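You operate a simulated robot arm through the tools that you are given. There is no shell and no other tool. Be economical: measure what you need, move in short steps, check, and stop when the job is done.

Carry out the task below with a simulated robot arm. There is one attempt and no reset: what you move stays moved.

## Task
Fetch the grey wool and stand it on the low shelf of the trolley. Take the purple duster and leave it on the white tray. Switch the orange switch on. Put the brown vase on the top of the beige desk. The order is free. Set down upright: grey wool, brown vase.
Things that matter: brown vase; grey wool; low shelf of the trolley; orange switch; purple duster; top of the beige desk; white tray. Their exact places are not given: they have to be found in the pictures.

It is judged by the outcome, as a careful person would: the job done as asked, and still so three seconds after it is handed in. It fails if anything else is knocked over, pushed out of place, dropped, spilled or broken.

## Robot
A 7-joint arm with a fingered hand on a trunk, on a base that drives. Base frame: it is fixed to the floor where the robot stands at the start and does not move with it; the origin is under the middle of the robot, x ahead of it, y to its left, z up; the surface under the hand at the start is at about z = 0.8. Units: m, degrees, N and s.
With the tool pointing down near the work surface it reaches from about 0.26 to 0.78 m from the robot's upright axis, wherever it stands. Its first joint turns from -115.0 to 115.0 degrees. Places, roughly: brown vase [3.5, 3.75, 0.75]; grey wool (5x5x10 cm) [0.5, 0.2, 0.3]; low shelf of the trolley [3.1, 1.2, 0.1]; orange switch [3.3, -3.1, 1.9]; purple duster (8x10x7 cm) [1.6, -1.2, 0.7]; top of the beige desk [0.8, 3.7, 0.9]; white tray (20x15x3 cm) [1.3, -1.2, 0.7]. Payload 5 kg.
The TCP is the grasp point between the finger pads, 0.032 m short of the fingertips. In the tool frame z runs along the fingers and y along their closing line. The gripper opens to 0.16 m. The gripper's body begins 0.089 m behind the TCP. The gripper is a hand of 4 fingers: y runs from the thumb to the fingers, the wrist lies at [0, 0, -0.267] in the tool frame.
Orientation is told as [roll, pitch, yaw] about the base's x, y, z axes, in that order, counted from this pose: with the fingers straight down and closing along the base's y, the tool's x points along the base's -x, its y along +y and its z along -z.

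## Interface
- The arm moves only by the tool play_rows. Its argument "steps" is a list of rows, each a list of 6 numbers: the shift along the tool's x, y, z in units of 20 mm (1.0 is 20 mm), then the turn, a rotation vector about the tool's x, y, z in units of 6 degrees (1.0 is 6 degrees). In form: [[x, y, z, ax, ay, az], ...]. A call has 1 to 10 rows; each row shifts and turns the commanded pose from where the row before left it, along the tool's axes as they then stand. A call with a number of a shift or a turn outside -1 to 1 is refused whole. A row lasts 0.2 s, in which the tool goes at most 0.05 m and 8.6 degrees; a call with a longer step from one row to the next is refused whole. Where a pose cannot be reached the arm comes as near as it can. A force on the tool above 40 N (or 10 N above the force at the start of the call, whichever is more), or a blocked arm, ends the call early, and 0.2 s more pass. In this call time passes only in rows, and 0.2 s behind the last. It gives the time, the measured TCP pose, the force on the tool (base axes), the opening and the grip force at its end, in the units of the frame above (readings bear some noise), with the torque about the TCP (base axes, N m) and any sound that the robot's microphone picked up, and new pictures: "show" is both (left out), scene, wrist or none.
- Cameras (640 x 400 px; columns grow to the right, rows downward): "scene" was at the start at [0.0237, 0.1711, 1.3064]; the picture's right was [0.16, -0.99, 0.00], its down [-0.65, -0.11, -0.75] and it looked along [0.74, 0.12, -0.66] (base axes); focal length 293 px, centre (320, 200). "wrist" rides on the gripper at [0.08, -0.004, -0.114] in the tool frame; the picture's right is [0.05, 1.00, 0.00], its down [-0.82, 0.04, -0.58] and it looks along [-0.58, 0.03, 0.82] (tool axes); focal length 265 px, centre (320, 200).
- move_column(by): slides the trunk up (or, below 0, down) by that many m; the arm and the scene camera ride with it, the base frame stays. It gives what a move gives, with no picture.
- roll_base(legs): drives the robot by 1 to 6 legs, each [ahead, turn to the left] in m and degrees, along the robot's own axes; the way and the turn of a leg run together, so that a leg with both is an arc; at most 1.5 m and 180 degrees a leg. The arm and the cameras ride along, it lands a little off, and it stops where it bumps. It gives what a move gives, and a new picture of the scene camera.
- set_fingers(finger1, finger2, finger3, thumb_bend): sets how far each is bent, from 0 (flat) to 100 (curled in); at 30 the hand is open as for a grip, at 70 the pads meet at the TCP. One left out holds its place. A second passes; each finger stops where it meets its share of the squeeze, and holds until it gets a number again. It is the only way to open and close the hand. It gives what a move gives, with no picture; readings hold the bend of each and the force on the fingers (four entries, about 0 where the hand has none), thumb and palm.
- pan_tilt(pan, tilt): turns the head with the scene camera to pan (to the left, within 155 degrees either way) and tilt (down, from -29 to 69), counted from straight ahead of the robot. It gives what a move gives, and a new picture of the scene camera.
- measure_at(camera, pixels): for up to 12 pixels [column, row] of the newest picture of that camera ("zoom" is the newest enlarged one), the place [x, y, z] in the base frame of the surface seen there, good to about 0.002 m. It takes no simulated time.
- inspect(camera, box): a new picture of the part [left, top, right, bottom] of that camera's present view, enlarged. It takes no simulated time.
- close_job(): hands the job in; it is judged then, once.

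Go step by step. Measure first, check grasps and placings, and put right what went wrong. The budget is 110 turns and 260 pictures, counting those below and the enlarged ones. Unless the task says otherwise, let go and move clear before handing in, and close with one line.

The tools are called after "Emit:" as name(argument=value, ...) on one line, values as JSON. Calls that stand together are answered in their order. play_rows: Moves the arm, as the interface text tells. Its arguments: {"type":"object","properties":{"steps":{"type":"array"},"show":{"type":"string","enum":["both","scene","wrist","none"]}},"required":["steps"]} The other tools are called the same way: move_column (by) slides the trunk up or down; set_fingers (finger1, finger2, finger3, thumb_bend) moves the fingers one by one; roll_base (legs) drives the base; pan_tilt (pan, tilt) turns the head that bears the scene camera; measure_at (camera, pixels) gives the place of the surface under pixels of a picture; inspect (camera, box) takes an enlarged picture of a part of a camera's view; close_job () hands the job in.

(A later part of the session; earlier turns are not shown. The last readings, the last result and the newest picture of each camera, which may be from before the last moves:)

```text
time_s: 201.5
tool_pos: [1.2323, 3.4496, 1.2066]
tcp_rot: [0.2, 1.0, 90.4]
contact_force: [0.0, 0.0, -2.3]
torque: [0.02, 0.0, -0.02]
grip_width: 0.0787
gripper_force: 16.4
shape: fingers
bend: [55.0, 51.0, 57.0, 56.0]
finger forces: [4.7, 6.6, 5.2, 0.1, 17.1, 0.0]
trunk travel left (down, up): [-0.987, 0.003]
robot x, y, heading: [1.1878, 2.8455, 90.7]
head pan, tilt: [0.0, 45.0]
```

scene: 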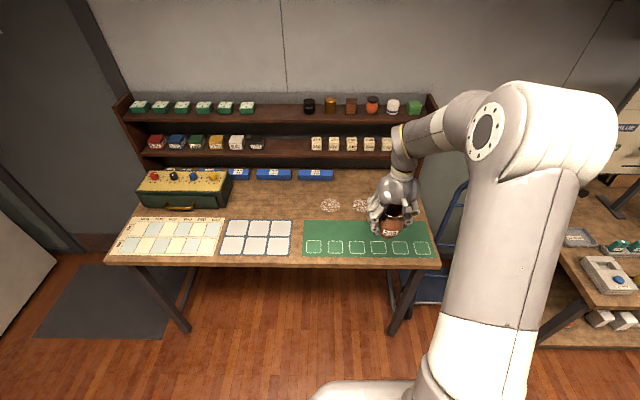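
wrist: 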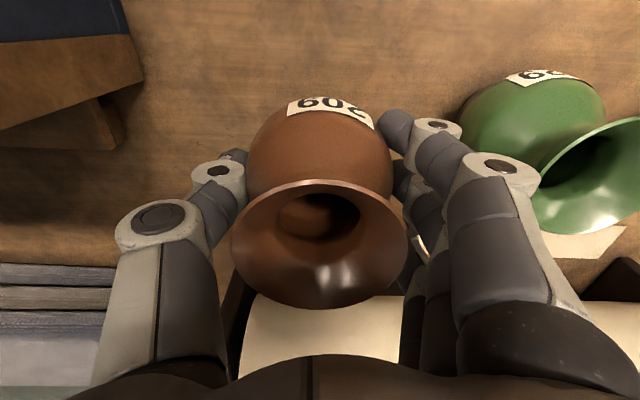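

The bare wood around (280,198), between the mats and the blue boxes, suits. I measure it.

Emit:
measure_at(camera="scene", pixels=[[280, 198], [275, 215], [275, 184], [300, 205], [250, 200], [318, 205], [300, 222], [340, 205], [270, 180]])

Emit:
inspect(camera="scene", box=[200, 150, 400, 275])

```text
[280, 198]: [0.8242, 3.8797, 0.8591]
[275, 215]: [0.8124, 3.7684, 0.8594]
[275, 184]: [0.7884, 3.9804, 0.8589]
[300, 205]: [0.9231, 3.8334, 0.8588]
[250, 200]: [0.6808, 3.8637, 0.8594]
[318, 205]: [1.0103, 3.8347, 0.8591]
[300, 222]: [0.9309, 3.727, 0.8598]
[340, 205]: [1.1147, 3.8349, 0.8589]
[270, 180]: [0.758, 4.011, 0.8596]
```

```text
3.20 times, centred on (300, 212) of scene
```

zoom: 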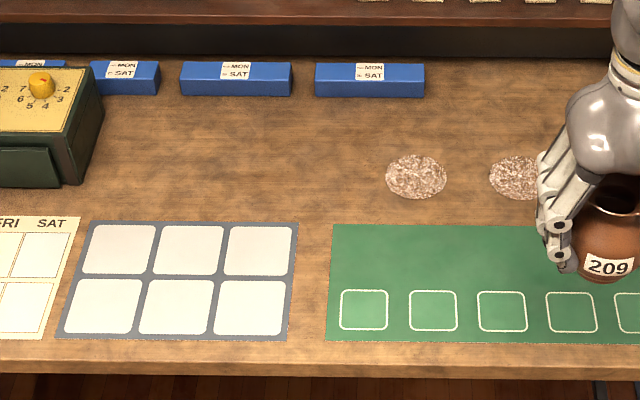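

Target (0.83, 3.84). I reposition the base to about (0.785, 3.10) facing the desk.

Emit:
roll_base(legs=[[0, 57], [0.474, 0], [0, -57.3]])

```text
time_s: 209.5
tool_pos: [0.8072, 3.6939, 1.2074]
tcp_rot: [0.2, 1.1, 91.6]
contact_force: [0.5, 0.3, -2.5]
torque: [-0.02, 0.05, 0.01]
grip_width: 0.0778
gripper_force: 16.5
shape: fingers
bend: [56.0, 51.0, 57.0, 56.0]
finger forces: [4.4, 6.4, 5.4, 0.0, 16.9, 0.0]
trunk travel left (down, up): [-0.987, 0.003]
robot x, y, heading: [0.772, 3.0914, 92.3]
head pan, tilt: [0.0, 45.0]
```

scene: 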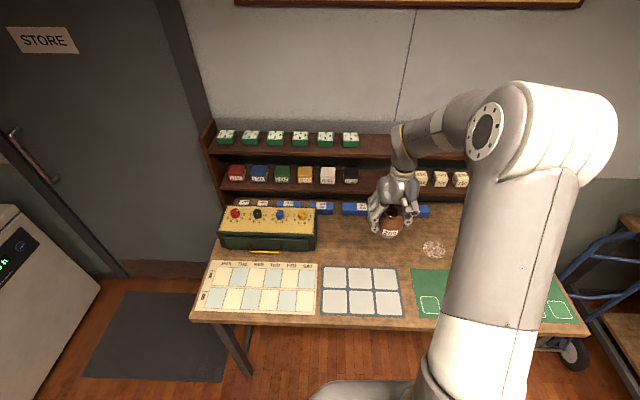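

I extend 14.6 cm forward and lower the trunk 0.26.

Emit:
play_rows(steps=[[-0.92, -0.15, 0, 0, 0, 0], [-0.92, -0.15, 0, 0, 0, 0], [-0.92, -0.15, 0, 0, 0, 0], [-0.92, -0.15, 0, 0, 0, 0], [-0.92, -0.15, 0, 0, 0, 0], [-0.92, -0.15, 0, 0, 0, 0], [-0.92, -0.15, 0, 0, 0, 0], [-0.92, -0.15, 0, 0, 0, 0]], show="none")

Emit:
move_column(by=-0.26)

Emit:
play_rows(steps=[[0, 0, 0, 0, 0, 0]])

```text
time_s: 211.3
tool_pos: [0.8249, 3.8437, 1.2037]
tcp_rot: [0.2, 0.9, 91.8]
contact_force: [-0.2, 0.1, -2.0]
torque: [0.01, -0.02, -0.02]
grip_width: 0.078
gripper_force: 16.5
shape: fingers
bend: [56.0, 51.0, 57.0, 56.0]
finger forces: [4.8, 6.4, 5.5, 0.0, 17.0, 0.0]
trunk travel left (down, up): [-0.987, 0.003]
robot x, y, heading: [0.7763, 3.0883, 92.1]
head pan, tilt: [0.0, 45.0]
```

```text
time_s: 214.0
tool_pos: [0.8248, 3.8425, 0.945]
tcp_rot: [0.1, 0.9, 91.7]
contact_force: [-0.2, -0.3, -1.9]
torque: [0.01, -0.01, 0.02]
grip_width: 0.0781
gripper_force: 17.0
shape: fingers
bend: [56.0, 51.0, 57.0, 56.0]
finger forces: [4.7, 6.4, 5.4, 0.0, 16.8, 0.0]
trunk travel left (down, up): [-0.727, 0.263]
robot x, y, heading: [0.7749, 3.0895, 92.0]
head pan, tilt: [0.0, 45.0]
```

```text
time_s: 214.4
tool_pos: [0.8246, 3.8414, 0.9451]
tcp_rot: [0.1, 1.0, 91.7]
contact_force: [0.4, -0.5, -1.7]
torque: [0.0, 0.0, 0.01]
grip_width: 0.0781
gripper_force: 17.3
shape: fingers
bend: [56.0, 51.0, 57.0, 56.0]
finger forces: [4.8, 6.4, 5.5, 0.0, 16.8, 0.0]
trunk travel left (down, up): [-0.727, 0.263]
robot x, y, heading: [0.7743, 3.0911, 92.2]
head pan, tilt: [0.0, 45.0]
```

scene: 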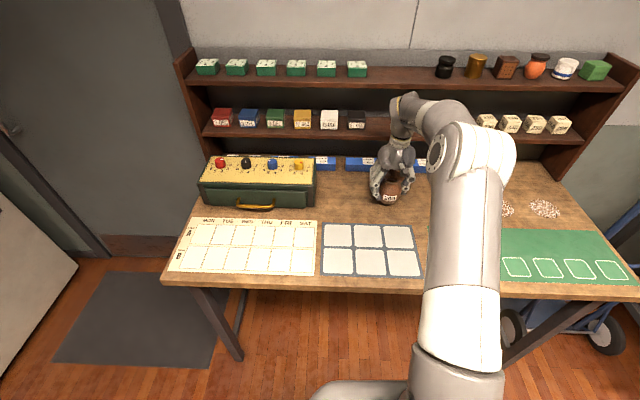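
wrist: 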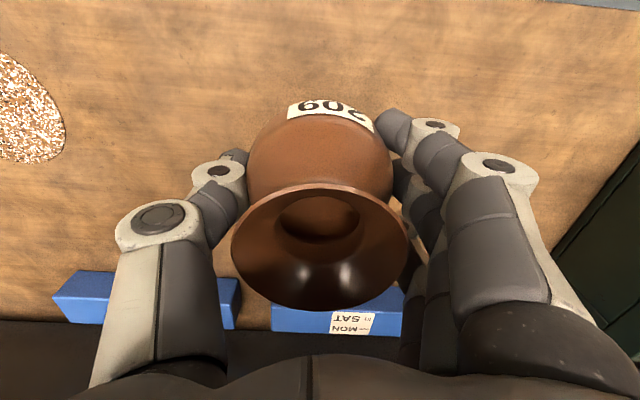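

Over bare wood. Lowering about 2 cm in small steps.

Emit:
play_rows(steps=[[0, 0, 0.45, 0, 0, 0], [0, 0, 0.45, 0, 0, 0]], show="none")

Emit:
play_rows(steps=[[0, 0, 0.15, 0, 0, 0], [0, 0, 0.1, 0, 0, 0]], show="none")

```text
time_s: 215.0
tool_pos: [0.8248, 3.8426, 0.9264]
tcp_rot: [0.2, 1.0, 91.7]
contact_force: [-0.1, -0.3, -2.4]
torque: [0.01, -0.01, 0.01]
grip_width: 0.0779
gripper_force: 16.7
shape: fingers
bend: [56.0, 51.0, 57.0, 56.0]
finger forces: [4.8, 6.4, 5.5, 0.0, 16.8, 0.0]
trunk travel left (down, up): [-0.727, 0.263]
robot x, y, heading: [0.7749, 3.0937, 91.9]
head pan, tilt: [0.0, 45.0]
```

```text
time_s: 215.6
tool_pos: [0.8253, 3.8413, 0.921]
tcp_rot: [0.2, 1.0, 91.7]
contact_force: [0.0, -0.8, 1.7]
torque: [0.0, -0.02, 0.03]
grip_width: 0.0779
gripper_force: 17.3
shape: fingers
bend: [56.0, 51.0, 57.0, 56.0]
finger forces: [5.2, 6.5, 5.5, 0.0, 17.2, 0.0]
trunk travel left (down, up): [-0.727, 0.263]
robot x, y, heading: [0.7758, 3.0888, 91.8]
head pan, tilt: [0.0, 45.0]
```

Contact (force went from −2.4 to +1.7 N). Releasing in two stages and checking.

Emit:
set_fingers(finger1=50, finger2=47, finger3=50, thumb_bend=51)

Emit:
set_fingers(finger1=38, finger2=38, finger3=38, thumb_bend=38)

Emit:
play_rows(steps=[[0, 0, -0.9, 0, 0, 0], [0, 0, -0.9, 0, 0, 0], [0, 0, -0.9, 0, 0, 0], [0, 0, -0.9, 0, 0, 0], [0, 0, -0.9, 0, 0, 0], [0, 0, -0.9, 0, 0, 0], [0, 0, -0.9, 0, 0, 0]], show="wrist")

Emit:
move_column(by=0.2)

```text
time_s: 216.6
tool_pos: [0.8254, 3.841, 0.9218]
tcp_rot: [0.2, 1.0, 91.7]
contact_force: [0.3, 0.1, -0.1]
torque: [-0.01, 0.02, -0.01]
grip_width: 0.0888
gripper_force: 0.0
shape: fingers
bend: [50.0, 47.0, 50.0, 51.0]
finger forces: [0.0, 0.1, 0.0, 0.1, 0.1, 0.1]
trunk travel left (down, up): [-0.727, 0.263]
robot x, y, heading: [0.7734, 3.0881, 92.2]
head pan, tilt: [0.0, 45.0]
```

```text
time_s: 217.6
tool_pos: [0.8241, 3.8411, 0.9217]
tcp_rot: [0.2, 1.0, 91.7]
contact_force: [-0.9, -0.8, -0.8]
torque: [0.02, -0.01, 0.01]
grip_width: 0.1383
gripper_force: 0.1
shape: fingers
bend: [38.0, 38.0, 38.0, 38.0]
finger forces: [0.0, 0.1, 0.0, 0.0, 0.1, 0.0]
trunk travel left (down, up): [-0.727, 0.263]
robot x, y, heading: [0.7738, 3.0909, 92.1]
head pan, tilt: [0.0, 45.0]
```

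```text
time_s: 219.2
tool_pos: [0.8251, 3.8443, 1.0495]
tcp_rot: [0.1, 0.9, 91.8]
contact_force: [0.0, 0.1, 0.1]
torque: [0.01, -0.02, 0.03]
grip_width: 0.1386
gripper_force: 0.1
shape: fingers
bend: [38.0, 38.0, 38.0, 38.0]
finger forces: [0.0, 0.0, 0.0, 0.1, 0.0, 0.0]
trunk travel left (down, up): [-0.727, 0.263]
robot x, y, heading: [0.7761, 3.0913, 92.0]
head pan, tilt: [0.0, 45.0]
```

wrist: 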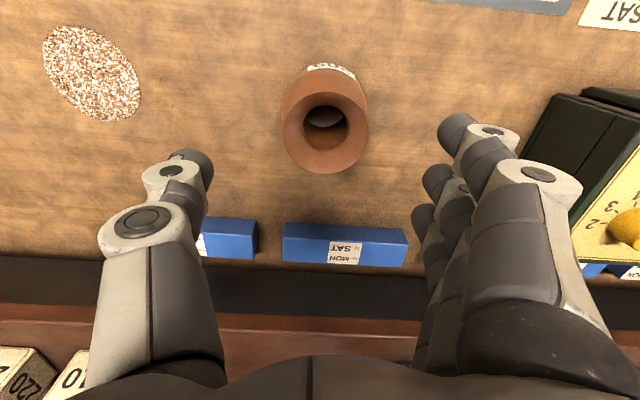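

```text
time_s: 221.3
tool_pos: [0.8248, 3.8444, 1.2483]
tcp_rot: [0.2, 0.9, 91.7]
contact_force: [0.1, -0.1, 0.7]
torque: [0.01, 0.0, 0.01]
grip_width: 0.1387
gripper_force: 0.0
shape: fingers
bend: [38.0, 38.0, 38.0, 38.0]
finger forces: [0.1, 0.1, 0.0, 0.0, 0.0, 0.1]
trunk travel left (down, up): [-0.927, 0.063]
robot x, y, heading: [0.7768, 3.0897, 92.1]
head pan, tilt: [0.0, 45.0]
```

The vase stands upright on the desk. I retract, back off, and drive around the big table toward the duster's area.

Emit:
play_rows(steps=[[0.9, 0, 0, 0, 0, 0], [0.9, 0, 0, 0, 0, 0], [0.9, 0, 0, 0, 0, 0], [0.9, 0, 0, 0, 0, 0], [0.9, 0, 0, 0, 0, 0], [0.9, 0, 0, 0, 0, 0], [0.9, 0, 0, 0, 0, 0], [0.9, 0, 0, 0, 0, 0]], show="scene")

Emit:
roll_base(legs=[[-0.25, 0], [0, -92], [1.4, 0], [0, -90], [1.2, 0]])

Emit:
pan_tilt(pan=10, tilt=30)

```text
time_s: 223.1
tool_pos: [0.8303, 3.7001, 1.2523]
tcp_rot: [0.3, 0.9, 91.8]
contact_force: [0.6, -0.1, 0.3]
torque: [0.02, -0.01, -0.01]
grip_width: 0.1387
gripper_force: 0.0
shape: fingers
bend: [38.0, 38.0, 38.0, 38.0]
finger forces: [0.1, 0.0, 0.1, 0.1, 0.0, 0.1]
trunk travel left (down, up): [-0.927, 0.063]
robot x, y, heading: [0.7726, 3.0909, 92.1]
head pan, tilt: [0.0, 45.0]
```

scene: 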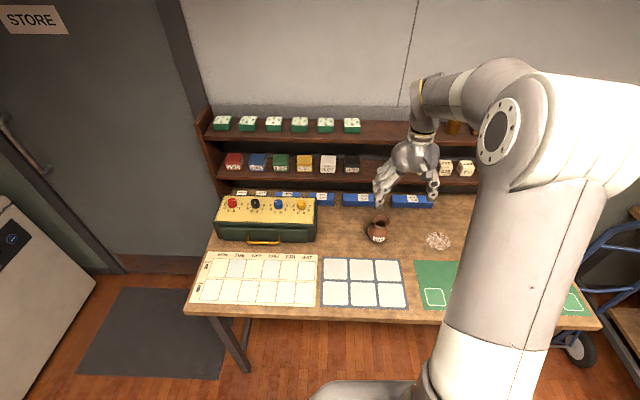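

```text
time_s: 244.9
tool_pos: [2.0813, 1.0149, 1.2508]
tcp_rot: [0.2, 1.0, -91.7]
contact_force: [-0.4, 0.3, -0.1]
torque: [0.04, 0.02, -0.04]
grip_width: 0.1387
gripper_force: 0.0
shape: fingers
bend: [38.0, 38.0, 38.0, 38.0]
finger forces: [0.1, 0.0, 0.0, 0.0, 0.0, 0.0]
trunk travel left (down, up): [-0.927, 0.063]
robot x, y, heading: [2.1704, 1.6211, -91.1]
head pan, tilt: [0.0, 45.0]
```

scene: 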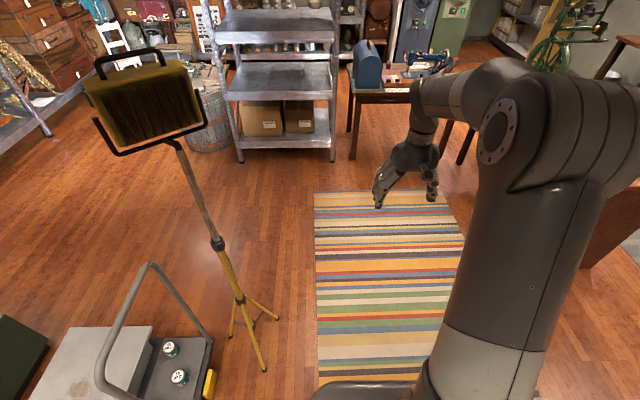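

```text
time_s: 245.6
tool_pos: [2.082, 1.0149, 1.2513]
tcp_rot: [0.3, 1.0, -91.6]
contact_force: [0.2, -0.2, -0.6]
torque: [0.01, -0.01, 0.0]
grip_width: 0.1386
gripper_force: 0.0
shape: fingers
bend: [38.0, 38.0, 38.0, 38.0]
finger forces: [0.0, 0.0, 0.0, 0.1, 0.1, 0.0]
trunk travel left (down, up): [-0.927, 0.063]
robot x, y, heading: [2.1706, 1.6211, -91.2]
head pan, tilt: [10.0, 30.0]
```

scene: 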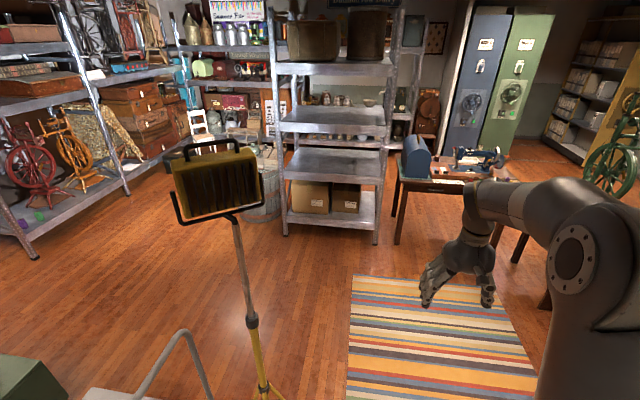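

The sewing table with the domed box is at (450,175). I zoom there and on the far right units for the switch.

Emit:
inspect(camera="scene", box=[385, 130, 525, 225])

Emit:
measure_at(camera="scene", pixels=[[405, 175], [430, 187], [400, 240], [470, 160], [500, 180], [440, 165], [480, 60], [378, 240], [495, 120], [470, 110]])

Emit:
inspect(camera="scene", box=[280, 0, 560, 160])

```text
4.21 times, centred on (455, 178) of scene
```

zoom: 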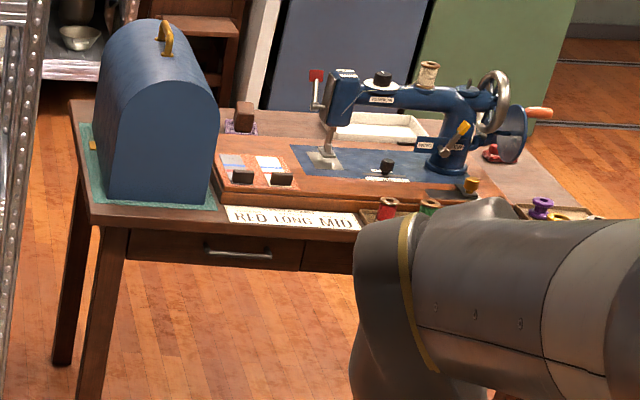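

```text
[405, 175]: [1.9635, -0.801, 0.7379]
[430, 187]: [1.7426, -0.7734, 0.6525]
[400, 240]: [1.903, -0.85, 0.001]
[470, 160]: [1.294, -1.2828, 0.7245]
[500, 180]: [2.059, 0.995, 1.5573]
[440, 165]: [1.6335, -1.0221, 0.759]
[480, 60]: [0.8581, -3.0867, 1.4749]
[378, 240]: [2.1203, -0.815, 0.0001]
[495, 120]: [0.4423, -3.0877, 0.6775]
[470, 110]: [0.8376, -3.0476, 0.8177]
```

```text
2.29 times, centred on (420, 80) of scene
```

zoom: 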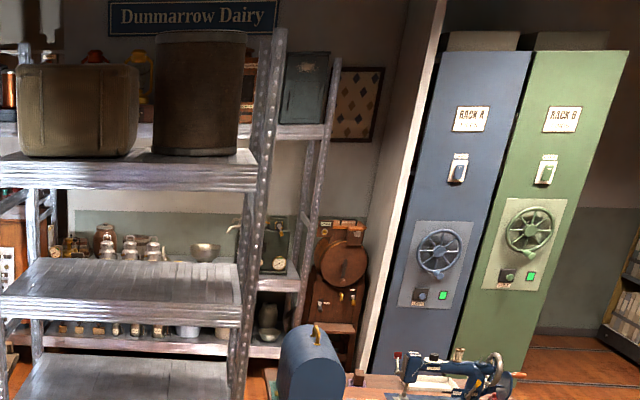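

The duster and tray lie at the far (−y) side of the sewing table, so I need a way round to y<−1.5. I look at the passage east of the metal shelf.

Emit:
pan_tilt(pan=35, tilt=25)

Emit:
measure_at(camera="scene", pixels=[[330, 200], [400, 215], [440, 230], [280, 230], [250, 215], [350, 170], [420, 260], [470, 290], [200, 270]])

Emit:
pan_tilt(pan=-35, tilt=30)

```text
time_s: 246.5
tool_pos: [2.0818, 1.0153, 1.2513]
tcp_rot: [0.2, 0.9, -91.7]
contact_force: [0.1, -0.1, 0.4]
torque: [0.04, -0.02, -0.01]
grip_width: 0.1386
gripper_force: 0.1
shape: fingers
bend: [38.0, 38.0, 38.0, 38.0]
finger forces: [0.0, 0.0, 0.0, 0.1, 0.1, 0.1]
trunk travel left (down, up): [-0.927, 0.063]
robot x, y, heading: [2.176, 1.624, -91.4]
head pan, tilt: [35.0, 25.0]
```

scene: 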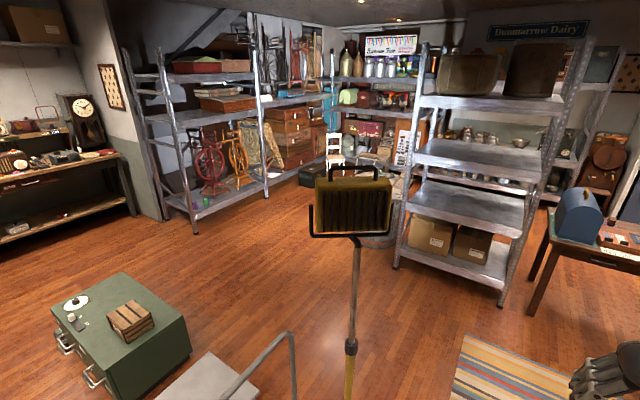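

```text
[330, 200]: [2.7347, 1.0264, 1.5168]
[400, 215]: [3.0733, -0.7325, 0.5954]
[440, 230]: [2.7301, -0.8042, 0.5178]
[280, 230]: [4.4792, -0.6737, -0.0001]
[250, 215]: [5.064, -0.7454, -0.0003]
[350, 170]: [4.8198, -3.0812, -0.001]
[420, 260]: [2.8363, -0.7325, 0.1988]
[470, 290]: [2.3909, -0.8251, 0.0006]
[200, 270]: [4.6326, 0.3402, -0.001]
```

```text
time_s: 247.9
tool_pos: [2.082, 1.016, 1.2509]
tcp_rot: [0.2, 1.0, -91.6]
contact_force: [0.2, 0.2, 0.2]
torque: [-0.01, 0.0, -0.05]
grip_width: 0.1387
gripper_force: 0.1
shape: fingers
bend: [38.0, 38.0, 38.0, 38.0]
finger forces: [0.1, 0.0, 0.0, 0.0, 0.0, 0.0]
trunk travel left (down, up): [-0.927, 0.063]
robot x, y, heading: [2.172, 1.6169, -91.2]
head pan, tilt: [-35.0, 30.0]
```

scene: 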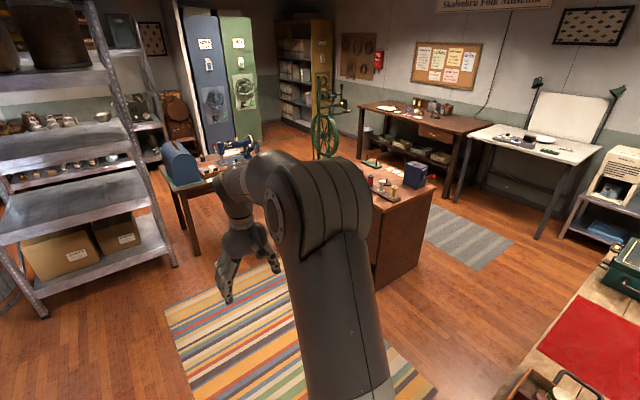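

The east way looks open (floor at (4.5,−0.7) and (4.8,−3.1)). I drive over the striped rug, then east.

Emit:
roll_base(legs=[[1.35, 0], [0, 91], [1.5, 0], [0.1, 0], [0, -70]])

Emit:
pan_tilt(pan=0, tilt=25)

```text
time_s: 269.3
tool_pos: [3.9294, -0.2744, 1.2508]
tcp_rot: [0.2, 0.9, -67.8]
contact_force: [-1.3, 0.1, -0.2]
torque: [0.0, -0.02, 0.01]
grip_width: 0.1388
gripper_force: 0.0
shape: fingers
bend: [38.0, 38.0, 38.0, 38.0]
finger forces: [0.0, 0.0, 0.0, 0.1, 0.1, 0.0]
trunk travel left (down, up): [-0.927, 0.063]
robot x, y, heading: [3.769, 0.3167, -67.6]
head pan, tilt: [-35.0, 30.0]
```

scene: 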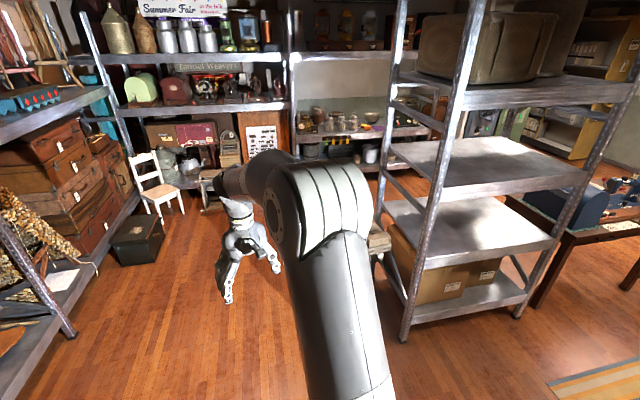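

```text
time_s: 270.3
tool_pos: [3.9315, -0.2755, 1.2503]
tcp_rot: [0.2, 1.0, -67.7]
contact_force: [1.3, 0.2, -0.1]
torque: [0.0, 0.02, -0.01]
grip_width: 0.1386
gripper_force: 0.0
shape: fingers
bend: [38.0, 38.0, 38.0, 38.0]
finger forces: [0.0, 0.0, 0.0, 0.0, 0.0, 0.1]
trunk travel left (down, up): [-0.927, 0.063]
robot x, y, heading: [3.7672, 0.3159, -67.2]
head pan, tilt: [0.0, 25.0]
```

scene: 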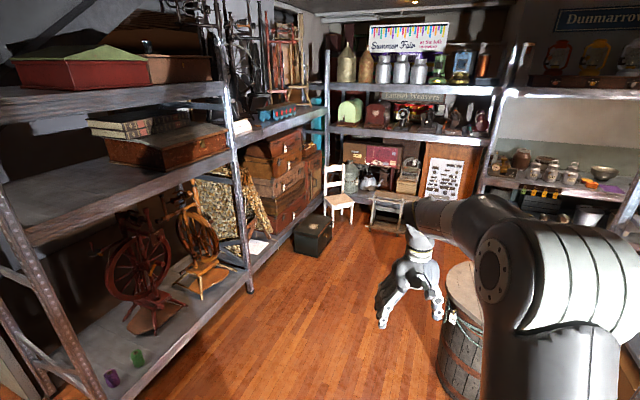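

Emit:
measure_at(camera="scene", pixels=[[445, 350], [250, 290], [330, 220], [315, 250], [375, 225], [470, 370], [430, 200], [500, 190], [440, 45], [600, 60], [560, 180], [410, 30]])

Emit:
pan_tilt(pan=-15, tilt=0)

```text
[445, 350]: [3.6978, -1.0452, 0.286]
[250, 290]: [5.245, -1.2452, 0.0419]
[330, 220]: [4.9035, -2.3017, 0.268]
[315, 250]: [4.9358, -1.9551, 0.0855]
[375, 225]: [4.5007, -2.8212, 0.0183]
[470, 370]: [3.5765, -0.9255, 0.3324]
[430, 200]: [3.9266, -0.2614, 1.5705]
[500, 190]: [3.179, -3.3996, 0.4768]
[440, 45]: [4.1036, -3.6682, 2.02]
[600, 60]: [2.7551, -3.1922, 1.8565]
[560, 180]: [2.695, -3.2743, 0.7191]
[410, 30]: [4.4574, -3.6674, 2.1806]
```

```text
time_s: 271.2
tool_pos: [3.9313, -0.2741, 1.2514]
tcp_rot: [0.2, 1.1, -67.8]
contact_force: [-0.2, -0.4, 0.0]
torque: [-0.03, -0.03, 0.02]
grip_width: 0.1387
gripper_force: 0.1
shape: fingers
bend: [38.0, 38.0, 38.0, 38.0]
finger forces: [0.0, 0.1, 0.1, 0.0, 0.0, 0.1]
trunk travel left (down, up): [-0.927, 0.063]
robot x, y, heading: [3.7716, 0.3197, -67.5]
head pan, tilt: [-15.0, 0.0]
```

scene: 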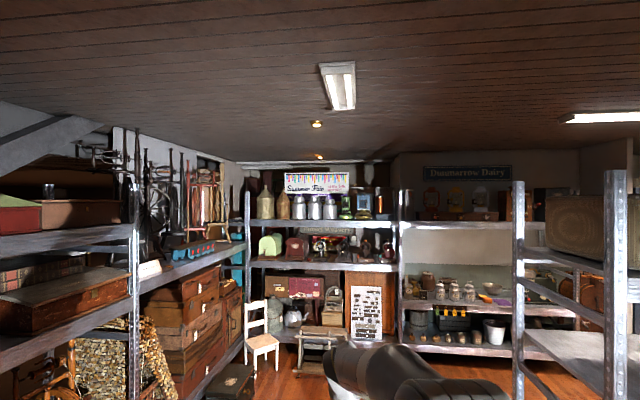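

Emit:
inspect(camera="scene", box=[330, 150, 530, 275])

Emit:
measure_at(camera="scene", pixels=[[403, 200], [381, 200], [400, 300], [365, 205], [345, 210], [247, 260], [420, 225]])

```text
3.20 times, centred on (430, 212) of scene
```

zoom: 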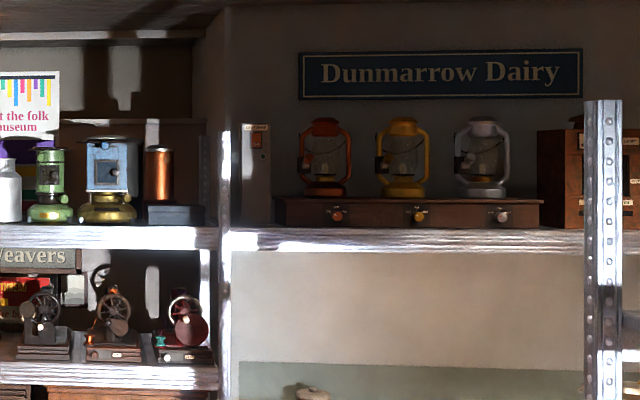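

```text
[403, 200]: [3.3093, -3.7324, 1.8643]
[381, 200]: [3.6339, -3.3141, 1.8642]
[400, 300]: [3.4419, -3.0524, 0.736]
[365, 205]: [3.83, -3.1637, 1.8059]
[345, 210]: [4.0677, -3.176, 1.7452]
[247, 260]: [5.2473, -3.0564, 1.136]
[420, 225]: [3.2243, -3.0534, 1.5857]
```

Emit:
measure_at(camera="zoom", pixels=[[257, 141], [258, 155], [248, 175], [337, 215], [418, 215], [325, 175], [270, 135], [300, 240], [225, 160], [256, 127]])

Emit:
inspect(camera="scene", box=[395, 180, 455, 230])

```text
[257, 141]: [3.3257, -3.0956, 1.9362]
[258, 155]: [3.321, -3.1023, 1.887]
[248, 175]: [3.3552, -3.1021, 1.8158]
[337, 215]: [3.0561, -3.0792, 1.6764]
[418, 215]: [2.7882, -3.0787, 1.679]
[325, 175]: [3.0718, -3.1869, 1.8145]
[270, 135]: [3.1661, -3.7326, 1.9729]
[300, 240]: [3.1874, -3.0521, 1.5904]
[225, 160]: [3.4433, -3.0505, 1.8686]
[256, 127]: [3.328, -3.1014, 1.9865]
```

```text
8.00 times, centred on (425, 205) of scene
```

zoom: 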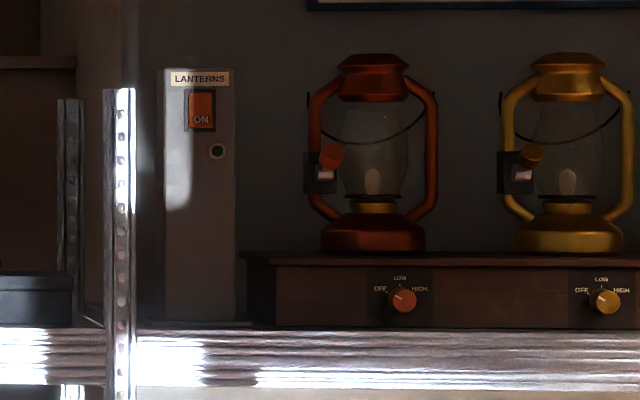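

The orange rocker labelled LANTERNS/ON is at (3.326,−3.096,1.936) on a panel of the far shelf. I drive around the barrel to stand before it.

Emit:
roll_base(legs=[[1.4, -2.5], [0, -20], [0.6, 0], [0, -57], [1.08, 0], [0, 57]])

Emit:
pan_tilt(pan=0, tilt=5)

```text
time_s: 292.4
tool_pos: [3.298, -2.7973, 1.2515]
tcp_rot: [0.2, 0.9, -89.6]
contact_force: [0.4, -0.3, 0.3]
torque: [0.03, 0.05, 0.03]
grip_width: 0.1387
gripper_force: 0.0
shape: fingers
bend: [38.0, 38.0, 38.0, 38.0]
finger forces: [0.0, 0.0, 0.0, 0.0, 0.0, 0.1]
trunk travel left (down, up): [-0.927, 0.063]
robot x, y, heading: [3.368, -2.1871, -89.4]
head pan, tilt: [-15.0, 0.0]
```

scene: 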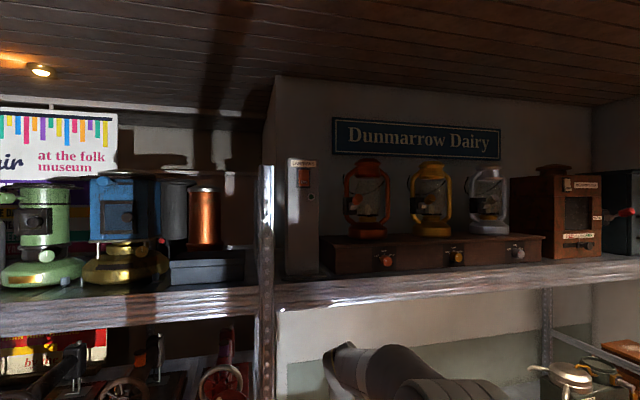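

```text
time_s: 293.2
tool_pos: [3.2982, -2.7974, 1.2521]
tcp_rot: [0.2, 1.0, -89.7]
contact_force: [0.1, -0.7, 0.5]
torque: [0.01, 0.03, 0.04]
grip_width: 0.1388
gripper_force: 0.1
shape: fingers
bend: [38.0, 38.0, 38.0, 38.0]
finger forces: [0.0, 0.1, 0.1, 0.1, 0.1, 0.0]
trunk travel left (down, up): [-0.927, 0.063]
robot x, y, heading: [3.3652, -2.1896, -89.2]
head pan, tilt: [0.0, 5.0]
```

scene: 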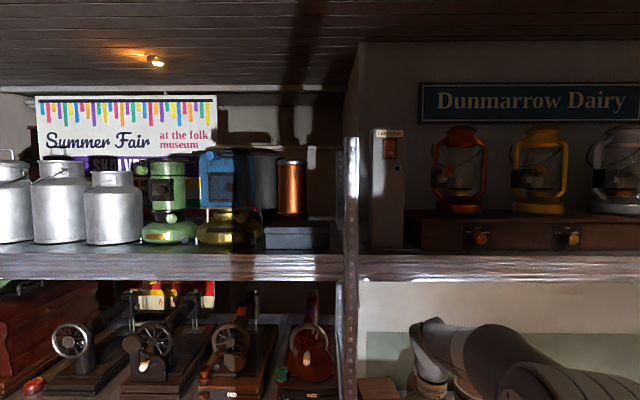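

Emit:
inspect(camera="scene", box=[350, 110, 430, 260])

Emit:
measure_at(camera="scene", pixels=[[390, 140], [390, 148], [390, 156], [397, 167], [384, 148], [396, 148], [351, 180], [376, 180], [405, 180], [390, 245]])

```text
2.67 times, centred on (390, 185) of scene
```

zoom: 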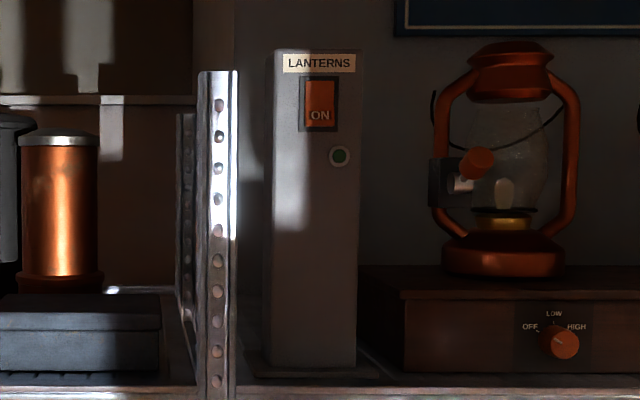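

```text
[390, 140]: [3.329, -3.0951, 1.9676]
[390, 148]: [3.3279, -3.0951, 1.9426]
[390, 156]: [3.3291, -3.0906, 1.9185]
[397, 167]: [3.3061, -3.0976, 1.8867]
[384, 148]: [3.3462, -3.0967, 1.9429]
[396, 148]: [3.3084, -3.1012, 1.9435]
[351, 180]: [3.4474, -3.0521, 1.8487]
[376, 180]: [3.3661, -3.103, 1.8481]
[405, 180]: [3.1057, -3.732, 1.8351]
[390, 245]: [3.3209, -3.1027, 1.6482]
```

The rocker's lower ON end (3.328,−3.091,1.919) stands proud, so it's off. I back up 0.3 m, swing the hand forward to horizontal, and shape the hand so that only finger 1 points.

Emit:
roll_base(legs=[[-0.3, 0]])

Emit:
play_rows(steps=[[-0.98, 0, 0, 0, -0.7, 0], [-0.98, 0, 0, 0, -0.7, 0], [-0.98, 0, 0, 0, -0.7, 0], [-0.98, 0, 0, 0, -0.7, 0], [-0.98, 0, 0, 0, -0.7, 0], [-0.98, 0, 0, 0, -0.7, 0], [-0.98, 0, 0, 0, -0.7, 0], [-0.98, 0, 0, 0, -0.7, 0], [-0.98, 0, 0, 0, -0.7, 0], [-0.98, 0, 0, 0, -0.7, 0]], show="none")

Emit:
play_rows(steps=[[-0.98, 0, 0, 0, -0.7, 0], [-0.98, 0, 0, 0, -0.7, 0], [-0.98, 0, 0, 0, -0.7, 0], [-0.98, 0, 0, 0, -0.7, 0], [-0.98, 0, 0, 0, -0.7, 0], [-0.98, 0, 0, 0, -0.7, 0], [-0.98, 0, 0, 0, -0.7, 0], [-0.98, 0, 0, 0, -0.7, 0], [-0.98, 0, 0, 0, -0.7, 0]], show="none")

Emit:
set_fingers(finger1=45, finger2=95, finger3=95, thumb_bend=90)

Emit:
play_rows(steps=[[0, 0, 0, 0, 0, 0]])

```text
time_s: 295.3
tool_pos: [3.2927, -2.4954, 1.252]
tcp_rot: [0.2, 1.0, -89.5]
contact_force: [0.0, 1.0, 0.6]
torque: [-0.01, 0.01, 0.02]
grip_width: 0.1386
gripper_force: 0.0
shape: fingers
bend: [38.0, 38.0, 38.0, 38.0]
finger forces: [0.0, 0.0, 0.1, 0.1, 0.1, 0.0]
trunk travel left (down, up): [-0.927, 0.063]
robot x, y, heading: [3.3605, -1.8856, -89.1]
head pan, tilt: [0.0, 5.0]
```

scene: 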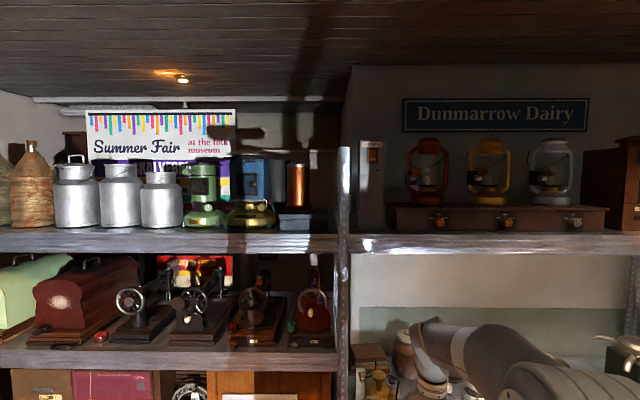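

```text
time_s: 297.5
tool_pos: [3.2955, -2.6776, 1.3086]
tcp_rot: [0.3, -41.0, -89.6]
contact_force: [0.0, -0.1, 0.5]
torque: [0.0, 0.01, -0.02]
grip_width: 0.1386
gripper_force: 0.1
shape: fingers
bend: [38.0, 38.0, 38.0, 38.0]
finger forces: [0.0, 0.0, 0.1, 0.1, 0.0, 0.0]
trunk travel left (down, up): [-0.927, 0.063]
robot x, y, heading: [3.3614, -1.8864, -89.2]
head pan, tilt: [0.0, 5.0]
```

```text
time_s: 299.5
tool_pos: [3.297, -2.7713, 1.456]
tcp_rot: [1.1, -78.9, -90.6]
contact_force: [-0.1, 0.0, 0.2]
torque: [0.01, 0.0, 0.02]
grip_width: 0.1387
gripper_force: 0.1
shape: fingers
bend: [38.0, 38.0, 38.0, 38.0]
finger forces: [0.0, 0.2, 0.0, 0.1, 0.0, 0.1]
trunk travel left (down, up): [-0.927, 0.063]
robot x, y, heading: [3.3605, -1.8853, -89.2]
head pan, tilt: [0.0, 5.0]
```

```text
time_s: 300.5
tool_pos: [3.297, -2.7702, 1.456]
tcp_rot: [1.0, -78.9, -90.6]
contact_force: [-0.4, -0.7, 0.4]
torque: [0.0, 0.0, 0.01]
grip_width: 0.0473
gripper_force: 0.0
shape: fingers
bend: [45.0, 75.0, 95.0, 89.0]
finger forces: [0.0, 0.1, 0.0, 0.0, 0.1, 0.0]
trunk travel left (down, up): [-0.927, 0.063]
robot x, y, heading: [3.3619, -1.8874, -89.3]
head pan, tilt: [0.0, 5.0]
```

```text
time_s: 300.9
tool_pos: [3.2953, -2.7693, 1.4557]
tcp_rot: [1.0, -78.8, -90.4]
contact_force: [-1.1, -0.4, -0.4]
torque: [0.01, -0.01, 0.01]
grip_width: 0.047
gripper_force: 0.0
shape: fingers
bend: [45.0, 75.0, 95.0, 89.0]
finger forces: [0.1, 0.0, 0.0, 0.0, 0.0, 0.1]
trunk travel left (down, up): [-0.927, 0.063]
robot x, y, heading: [3.3599, -1.8862, -89.1]
head pan, tilt: [0.0, 5.0]
```

scene: 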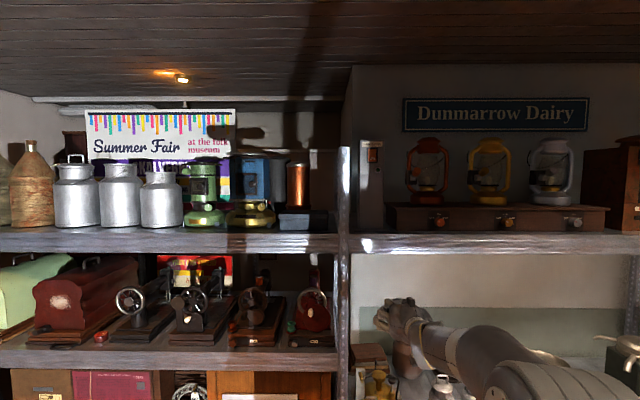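
wrist: 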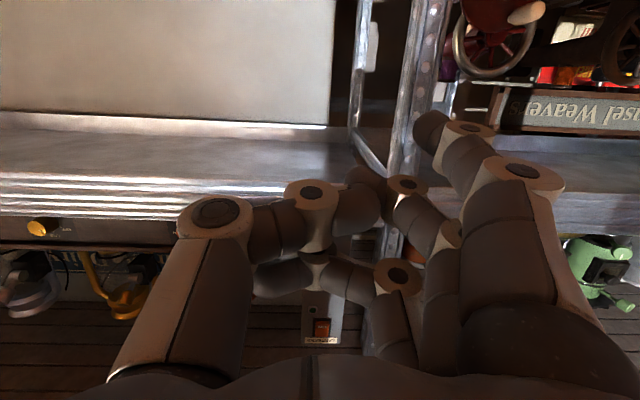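

Emit:
measure_at(camera="wrist", pixels=[[428, 125], [420, 135], [440, 135], [470, 130], [425, 118], [365, 185]])

Emit:
move_column(by=0.06)

Emit:
play_rows(steps=[[-0.98, 0, -0.19, 0, 0, 0], [-0.98, 0, -0.19, 0, 0, 0], [-0.98, 0, -0.19, 0, 0, 0], [-0.98, 0, -0.19, 0, 0, 0], [-0.98, 0, -0.19, 0, 0, 0], [-0.98, 0, -0.19, 0, 0, 0], [-0.98, 0, -0.19, 0, 0, 0], [-0.98, 0, -0.19, 0, 0, 0], [-0.98, 0, -0.19, 0, 0, 0], [-0.98, 0, -0.19, 0, 0, 0]], show="none")

Emit:
play_rows(steps=[[-0.98, 0, -0.19, 0, 0, 0], [-0.98, 0, -0.19, 0, 0, 0], [-0.98, 0, -0.19, 0, 0, 0], [-0.98, 0, -0.19, 0, 0, 0], [-0.98, 0, -0.19, 0, 0, 0], [-0.98, 0, -0.19, 0, 0, 0], [-0.98, 0, -0.19, 0, 0, 0], [-0.98, 0, -0.19, 0, 0, 0], [-0.98, 0, -0.19, 0, 0, 0], [-0.98, 0, -0.19, 0, 0, 0]])

```text
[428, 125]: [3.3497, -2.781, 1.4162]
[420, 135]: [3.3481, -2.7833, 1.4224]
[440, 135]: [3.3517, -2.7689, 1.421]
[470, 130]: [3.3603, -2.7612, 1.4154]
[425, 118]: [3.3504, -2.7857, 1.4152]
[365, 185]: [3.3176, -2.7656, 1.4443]
```

```text
time_s: 301.9
tool_pos: [3.2952, -2.7704, 1.5152]
tcp_rot: [1.1, -78.7, -90.5]
contact_force: [0.0, -0.5, -1.6]
torque: [-0.05, 0.01, -0.02]
grip_width: 0.0471
gripper_force: 0.0
shape: fingers
bend: [45.0, 75.0, 95.0, 89.0]
finger forces: [0.0, 0.0, 0.0, 0.0, 0.0, 0.1]
trunk travel left (down, up): [-0.987, 0.003]
robot x, y, heading: [3.3617, -1.8882, -89.3]
head pan, tilt: [0.0, 5.0]
```

```text
time_s: 304.1
tool_pos: [3.2941, -2.7707, 1.7163]
tcp_rot: [1.1, -78.8, -90.6]
contact_force: [-0.3, -0.6, 0.7]
torque: [0.0, 0.01, 0.06]
grip_width: 0.0474
gripper_force: 0.1
shape: fingers
bend: [45.0, 75.0, 95.0, 89.0]
finger forces: [0.1, 0.1, 0.1, 0.0, 0.1, 0.0]
trunk travel left (down, up): [-0.987, 0.003]
robot x, y, heading: [3.363, -1.8859, -89.2]
head pan, tilt: [0.0, 5.0]
```

```text
time_s: 306.3
tool_pos: [3.3074, -2.76, 1.8774]
tcp_rot: [0.7, -78.7, -90.1]
contact_force: [-0.5, -0.3, 0.2]
torque: [-0.03, 0.04, -0.05]
grip_width: 0.0472
gripper_force: 0.2
shape: fingers
bend: [45.0, 75.0, 95.0, 89.0]
finger forces: [0.0, 0.1, 0.1, 0.0, 0.0, 0.0]
out of reach, approached as far as the arm can: row 8, 9, 10
trunk travel left (down, up): [-0.987, 0.003]
robot x, y, heading: [3.3638, -1.8865, -88.8]
head pan, tilt: [0.0, 5.0]
```

scene: 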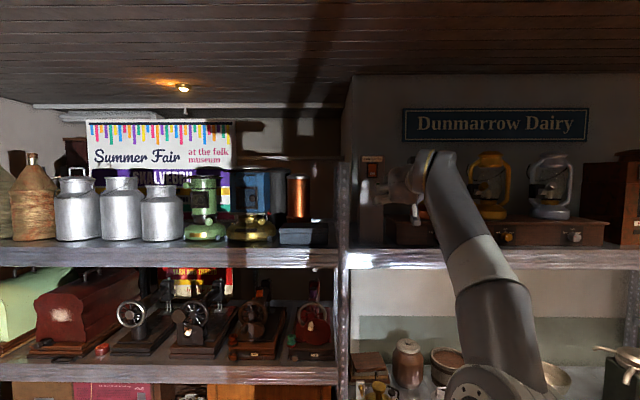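
wrist: 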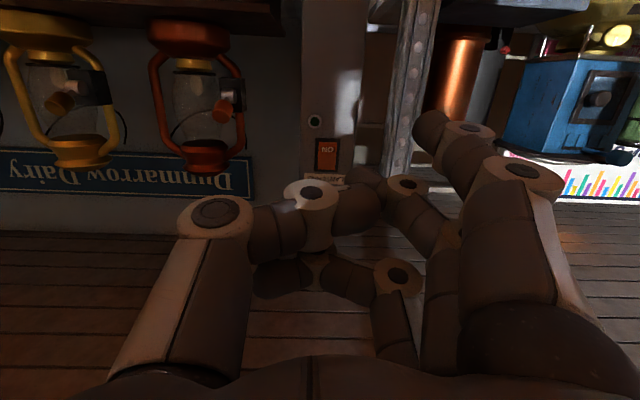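

The arm is at its upper reach (z=1.877). I draw the hand back 14 cm, pitch it a little upward, and see whether it then rises to about 1.95.

Emit:
play_rows(steps=[[0.19, 0, -0.98, 0, 0, 0], [0.19, 0, -0.98, 0, 0, 0], [0.19, 0, -0.98, 0, 0, 0], [0.19, 0, -0.98, 0, 0, 0], [0.19, 0, -0.98, 0, 0, 0], [0.19, 0, -0.98, 0, 0, 0], [0.19, 0, -0.98, 0, 0, 0], [0, 0, 0, 0, -1, 0], [0, 0, 0, 0, -1, 0], [0, 0, 0, 0, -1, 0]], show="none")

Emit:
play_rows(steps=[[-0.98, 0, 0.12, 0, 0, 0], [-0.98, 0, 0.12, 0, 0, 0], [-0.98, 0, 0.12, 0, 0, 0], [-0.98, 0, 0.12, 0, 0, 0]])

```text
time_s: 308.5
tool_pos: [3.3126, -2.6098, 1.8932]
tcp_rot: [-169.8, -84.5, 80.5]
contact_force: [1.6, 0.1, 0.2]
torque: [0.04, -0.01, -0.13]
grip_width: 0.0469
gripper_force: 0.1
shape: fingers
bend: [45.0, 75.0, 95.0, 89.0]
finger forces: [0.0, 0.0, 0.0, 0.0, 0.0, 0.0]
out of reach, approached as far as the arm can: row 10
trunk travel left (down, up): [-0.987, 0.003]
robot x, y, heading: [3.3622, -1.8863, -89.1]
head pan, tilt: [0.0, 5.0]
```

```text
time_s: 309.5
tool_pos: [3.3085, -2.6196, 1.9581]
tcp_rot: [178.8, -83.2, 91.8]
contact_force: [0.2, 0.0, -0.2]
torque: [0.0, -0.04, -0.08]
grip_width: 0.0471
gripper_force: 0.2
shape: fingers
bend: [45.0, 75.0, 95.0, 89.0]
finger forces: [0.0, 0.1, 0.0, 0.1, 0.0, 0.0]
trunk travel left (down, up): [-0.987, 0.003]
robot x, y, heading: [3.3629, -1.8871, -89.3]
head pan, tilt: [0.0, 5.0]
```

scene: 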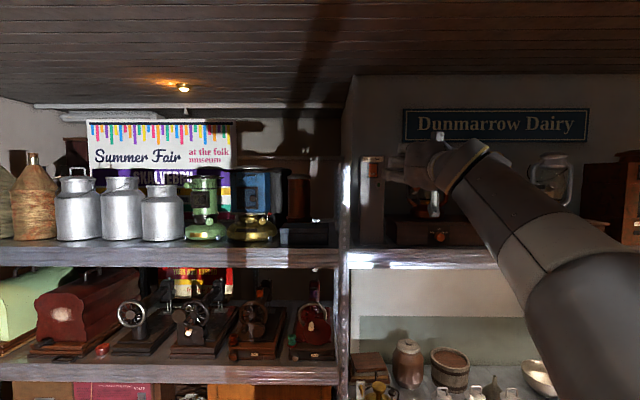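
wrist: 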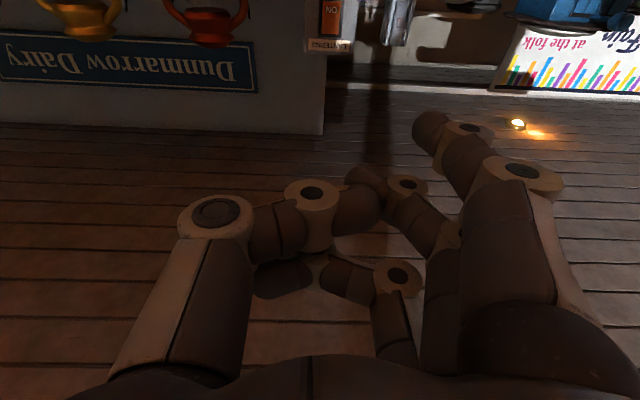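

The hand now rises to z=1.958. By geometry finger 1's tip sits at about (3.36,−2.65,1.926); I shift 4 cm in −x and drive 0.37 m ahead.

Emit:
play_rows(steps=[[0.1, -0.7, 0, 0, 0, 0], [0.1, -0.7, 0, 0, 0, 0], [0.1, -0.6, 0, 0, 0, 0]], show="none")

Emit:
roll_base(legs=[[0.36, 0]])

Emit:
play_rows(steps=[[0, 0, 0, 0, 0, 0]], show="wrist")

Emit:
measure_at(camera="wrist", pixels=[[425, 118], [420, 128], [415, 130], [440, 125], [430, 140]])

Emit:
inspect(camera="scene", box=[320, 80, 480, 240])

```text
time_s: 310.3
tool_pos: [3.2632, -2.6221, 1.9522]
tcp_rot: [178.2, -83.1, 92.4]
contact_force: [0.7, 0.3, -0.1]
torque: [0.01, 0.03, 0.04]
grip_width: 0.0472
gripper_force: 0.0
shape: fingers
bend: [45.0, 75.0, 95.0, 89.0]
finger forces: [0.0, 0.0, 0.1, 0.0, 0.1, 0.0]
trunk travel left (down, up): [-0.987, 0.003]
robot x, y, heading: [3.3657, -1.8857, -89.0]
head pan, tilt: [0.0, 5.0]
```

```text
time_s: 312.6
tool_pos: [3.2753, -2.9849, 1.9522]
tcp_rot: [178.5, -83.3, 92.5]
contact_force: [0.1, -0.3, 0.2]
torque: [-0.02, 0.01, -0.02]
grip_width: 0.0471
gripper_force: 0.0
shape: fingers
bend: [45.0, 75.0, 95.0, 89.0]
finger forces: [0.0, 0.1, 0.1, 0.0, 0.1, 0.0]
trunk travel left (down, up): [-0.987, 0.003]
robot x, y, heading: [3.3665, -2.2484, -88.7]
head pan, tilt: [0.0, 5.0]
```

scene: 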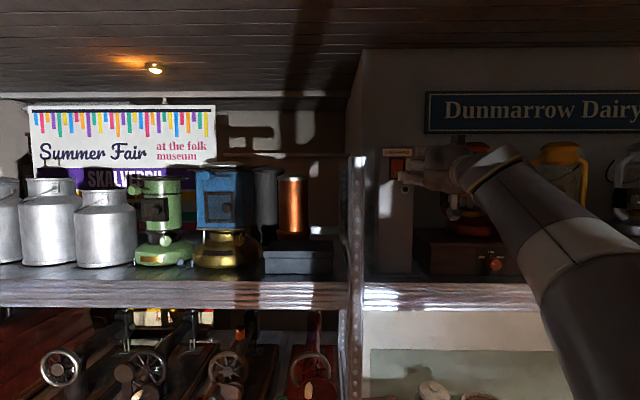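

```text
time_s: 313.0
tool_pos: [3.2756, -2.9831, 1.952]
tcp_rot: [178.4, -83.2, 92.4]
contact_force: [0.9, -0.1, -0.5]
torque: [-0.03, 0.0, 0.05]
grip_width: 0.0469
gripper_force: 0.2
shape: fingers
bend: [45.0, 75.0, 95.0, 89.0]
finger forces: [0.0, 0.0, 0.0, 0.0, 0.0, 0.0]
trunk travel left (down, up): [-0.987, 0.003]
robot x, y, heading: [3.3685, -2.2462, -88.6]
head pan, tilt: [0.0, 5.0]
```

wrist: 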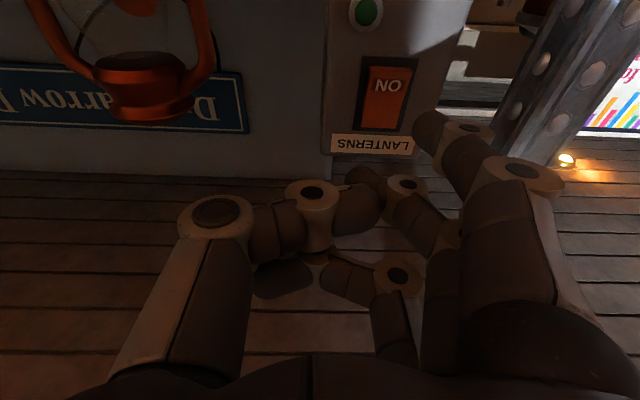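

```text
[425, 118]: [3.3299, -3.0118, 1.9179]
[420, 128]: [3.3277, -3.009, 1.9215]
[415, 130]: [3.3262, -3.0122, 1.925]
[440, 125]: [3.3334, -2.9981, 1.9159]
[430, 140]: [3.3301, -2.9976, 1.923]
```

```text
2.50 times, centred on (400, 160) of scene
```

zoom: 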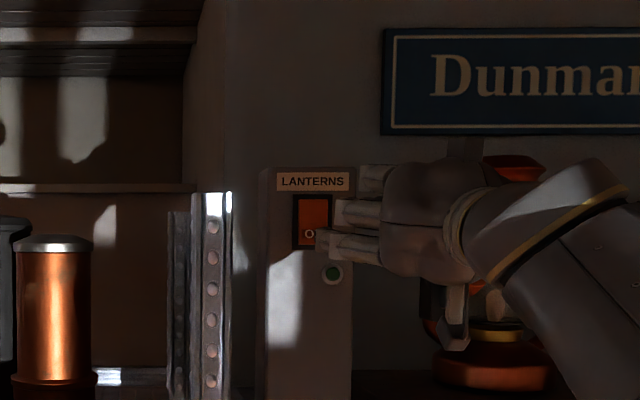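

The fingertip is aimed at ON: (3.329,−3.013,1.919). I advance 6 cm, then press in small rows.

Emit:
play_rows(steps=[[0.12, 0, 0.98, 0, 0, 0], [0.12, 0, 0.98, 0, 0, 0], [0.12, 0, 0.98, 0, 0, 0], [0.03, 0, 0.25, 0, 0, 0], [0.03, 0, 0.25, 0, 0, 0], [0.03, 0, 0.25, 0, 0, 0]], show="wrist")

Emit:
inspect(camera="scene", box=[360, 120, 440, 200])

```text
time_s: 314.4
tool_pos: [3.2747, -3.0536, 1.9535]
tcp_rot: [178.5, -83.0, 92.3]
contact_force: [-1.4, 10.7, -4.0]
torque: [0.5, 0.33, 0.73]
grip_width: 0.0482
gripper_force: 6.1
shape: fingers
bend: [45.0, 75.0, 95.0, 89.0]
finger forces: [12.1, 0.1, 0.1, 0.1, 0.0, 0.0]
trunk travel left (down, up): [-0.987, 0.003]
robot x, y, heading: [3.3689, -2.2472, -88.8]
head pan, tilt: [0.0, 5.0]
```

wrist: 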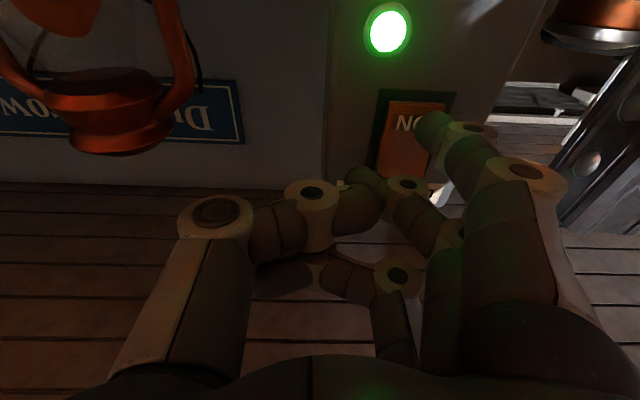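

```text
5.00 times, centred on (400, 160) of scene
```

zoom: 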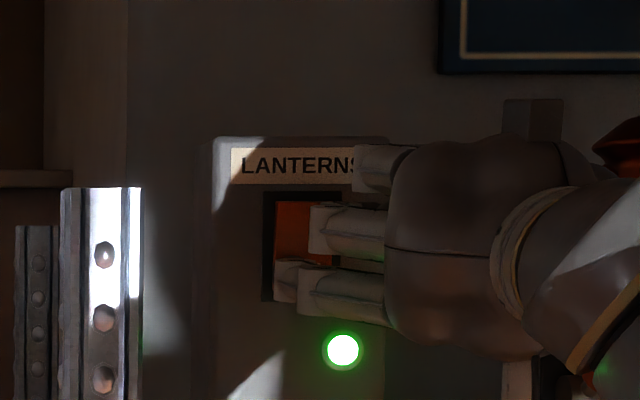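

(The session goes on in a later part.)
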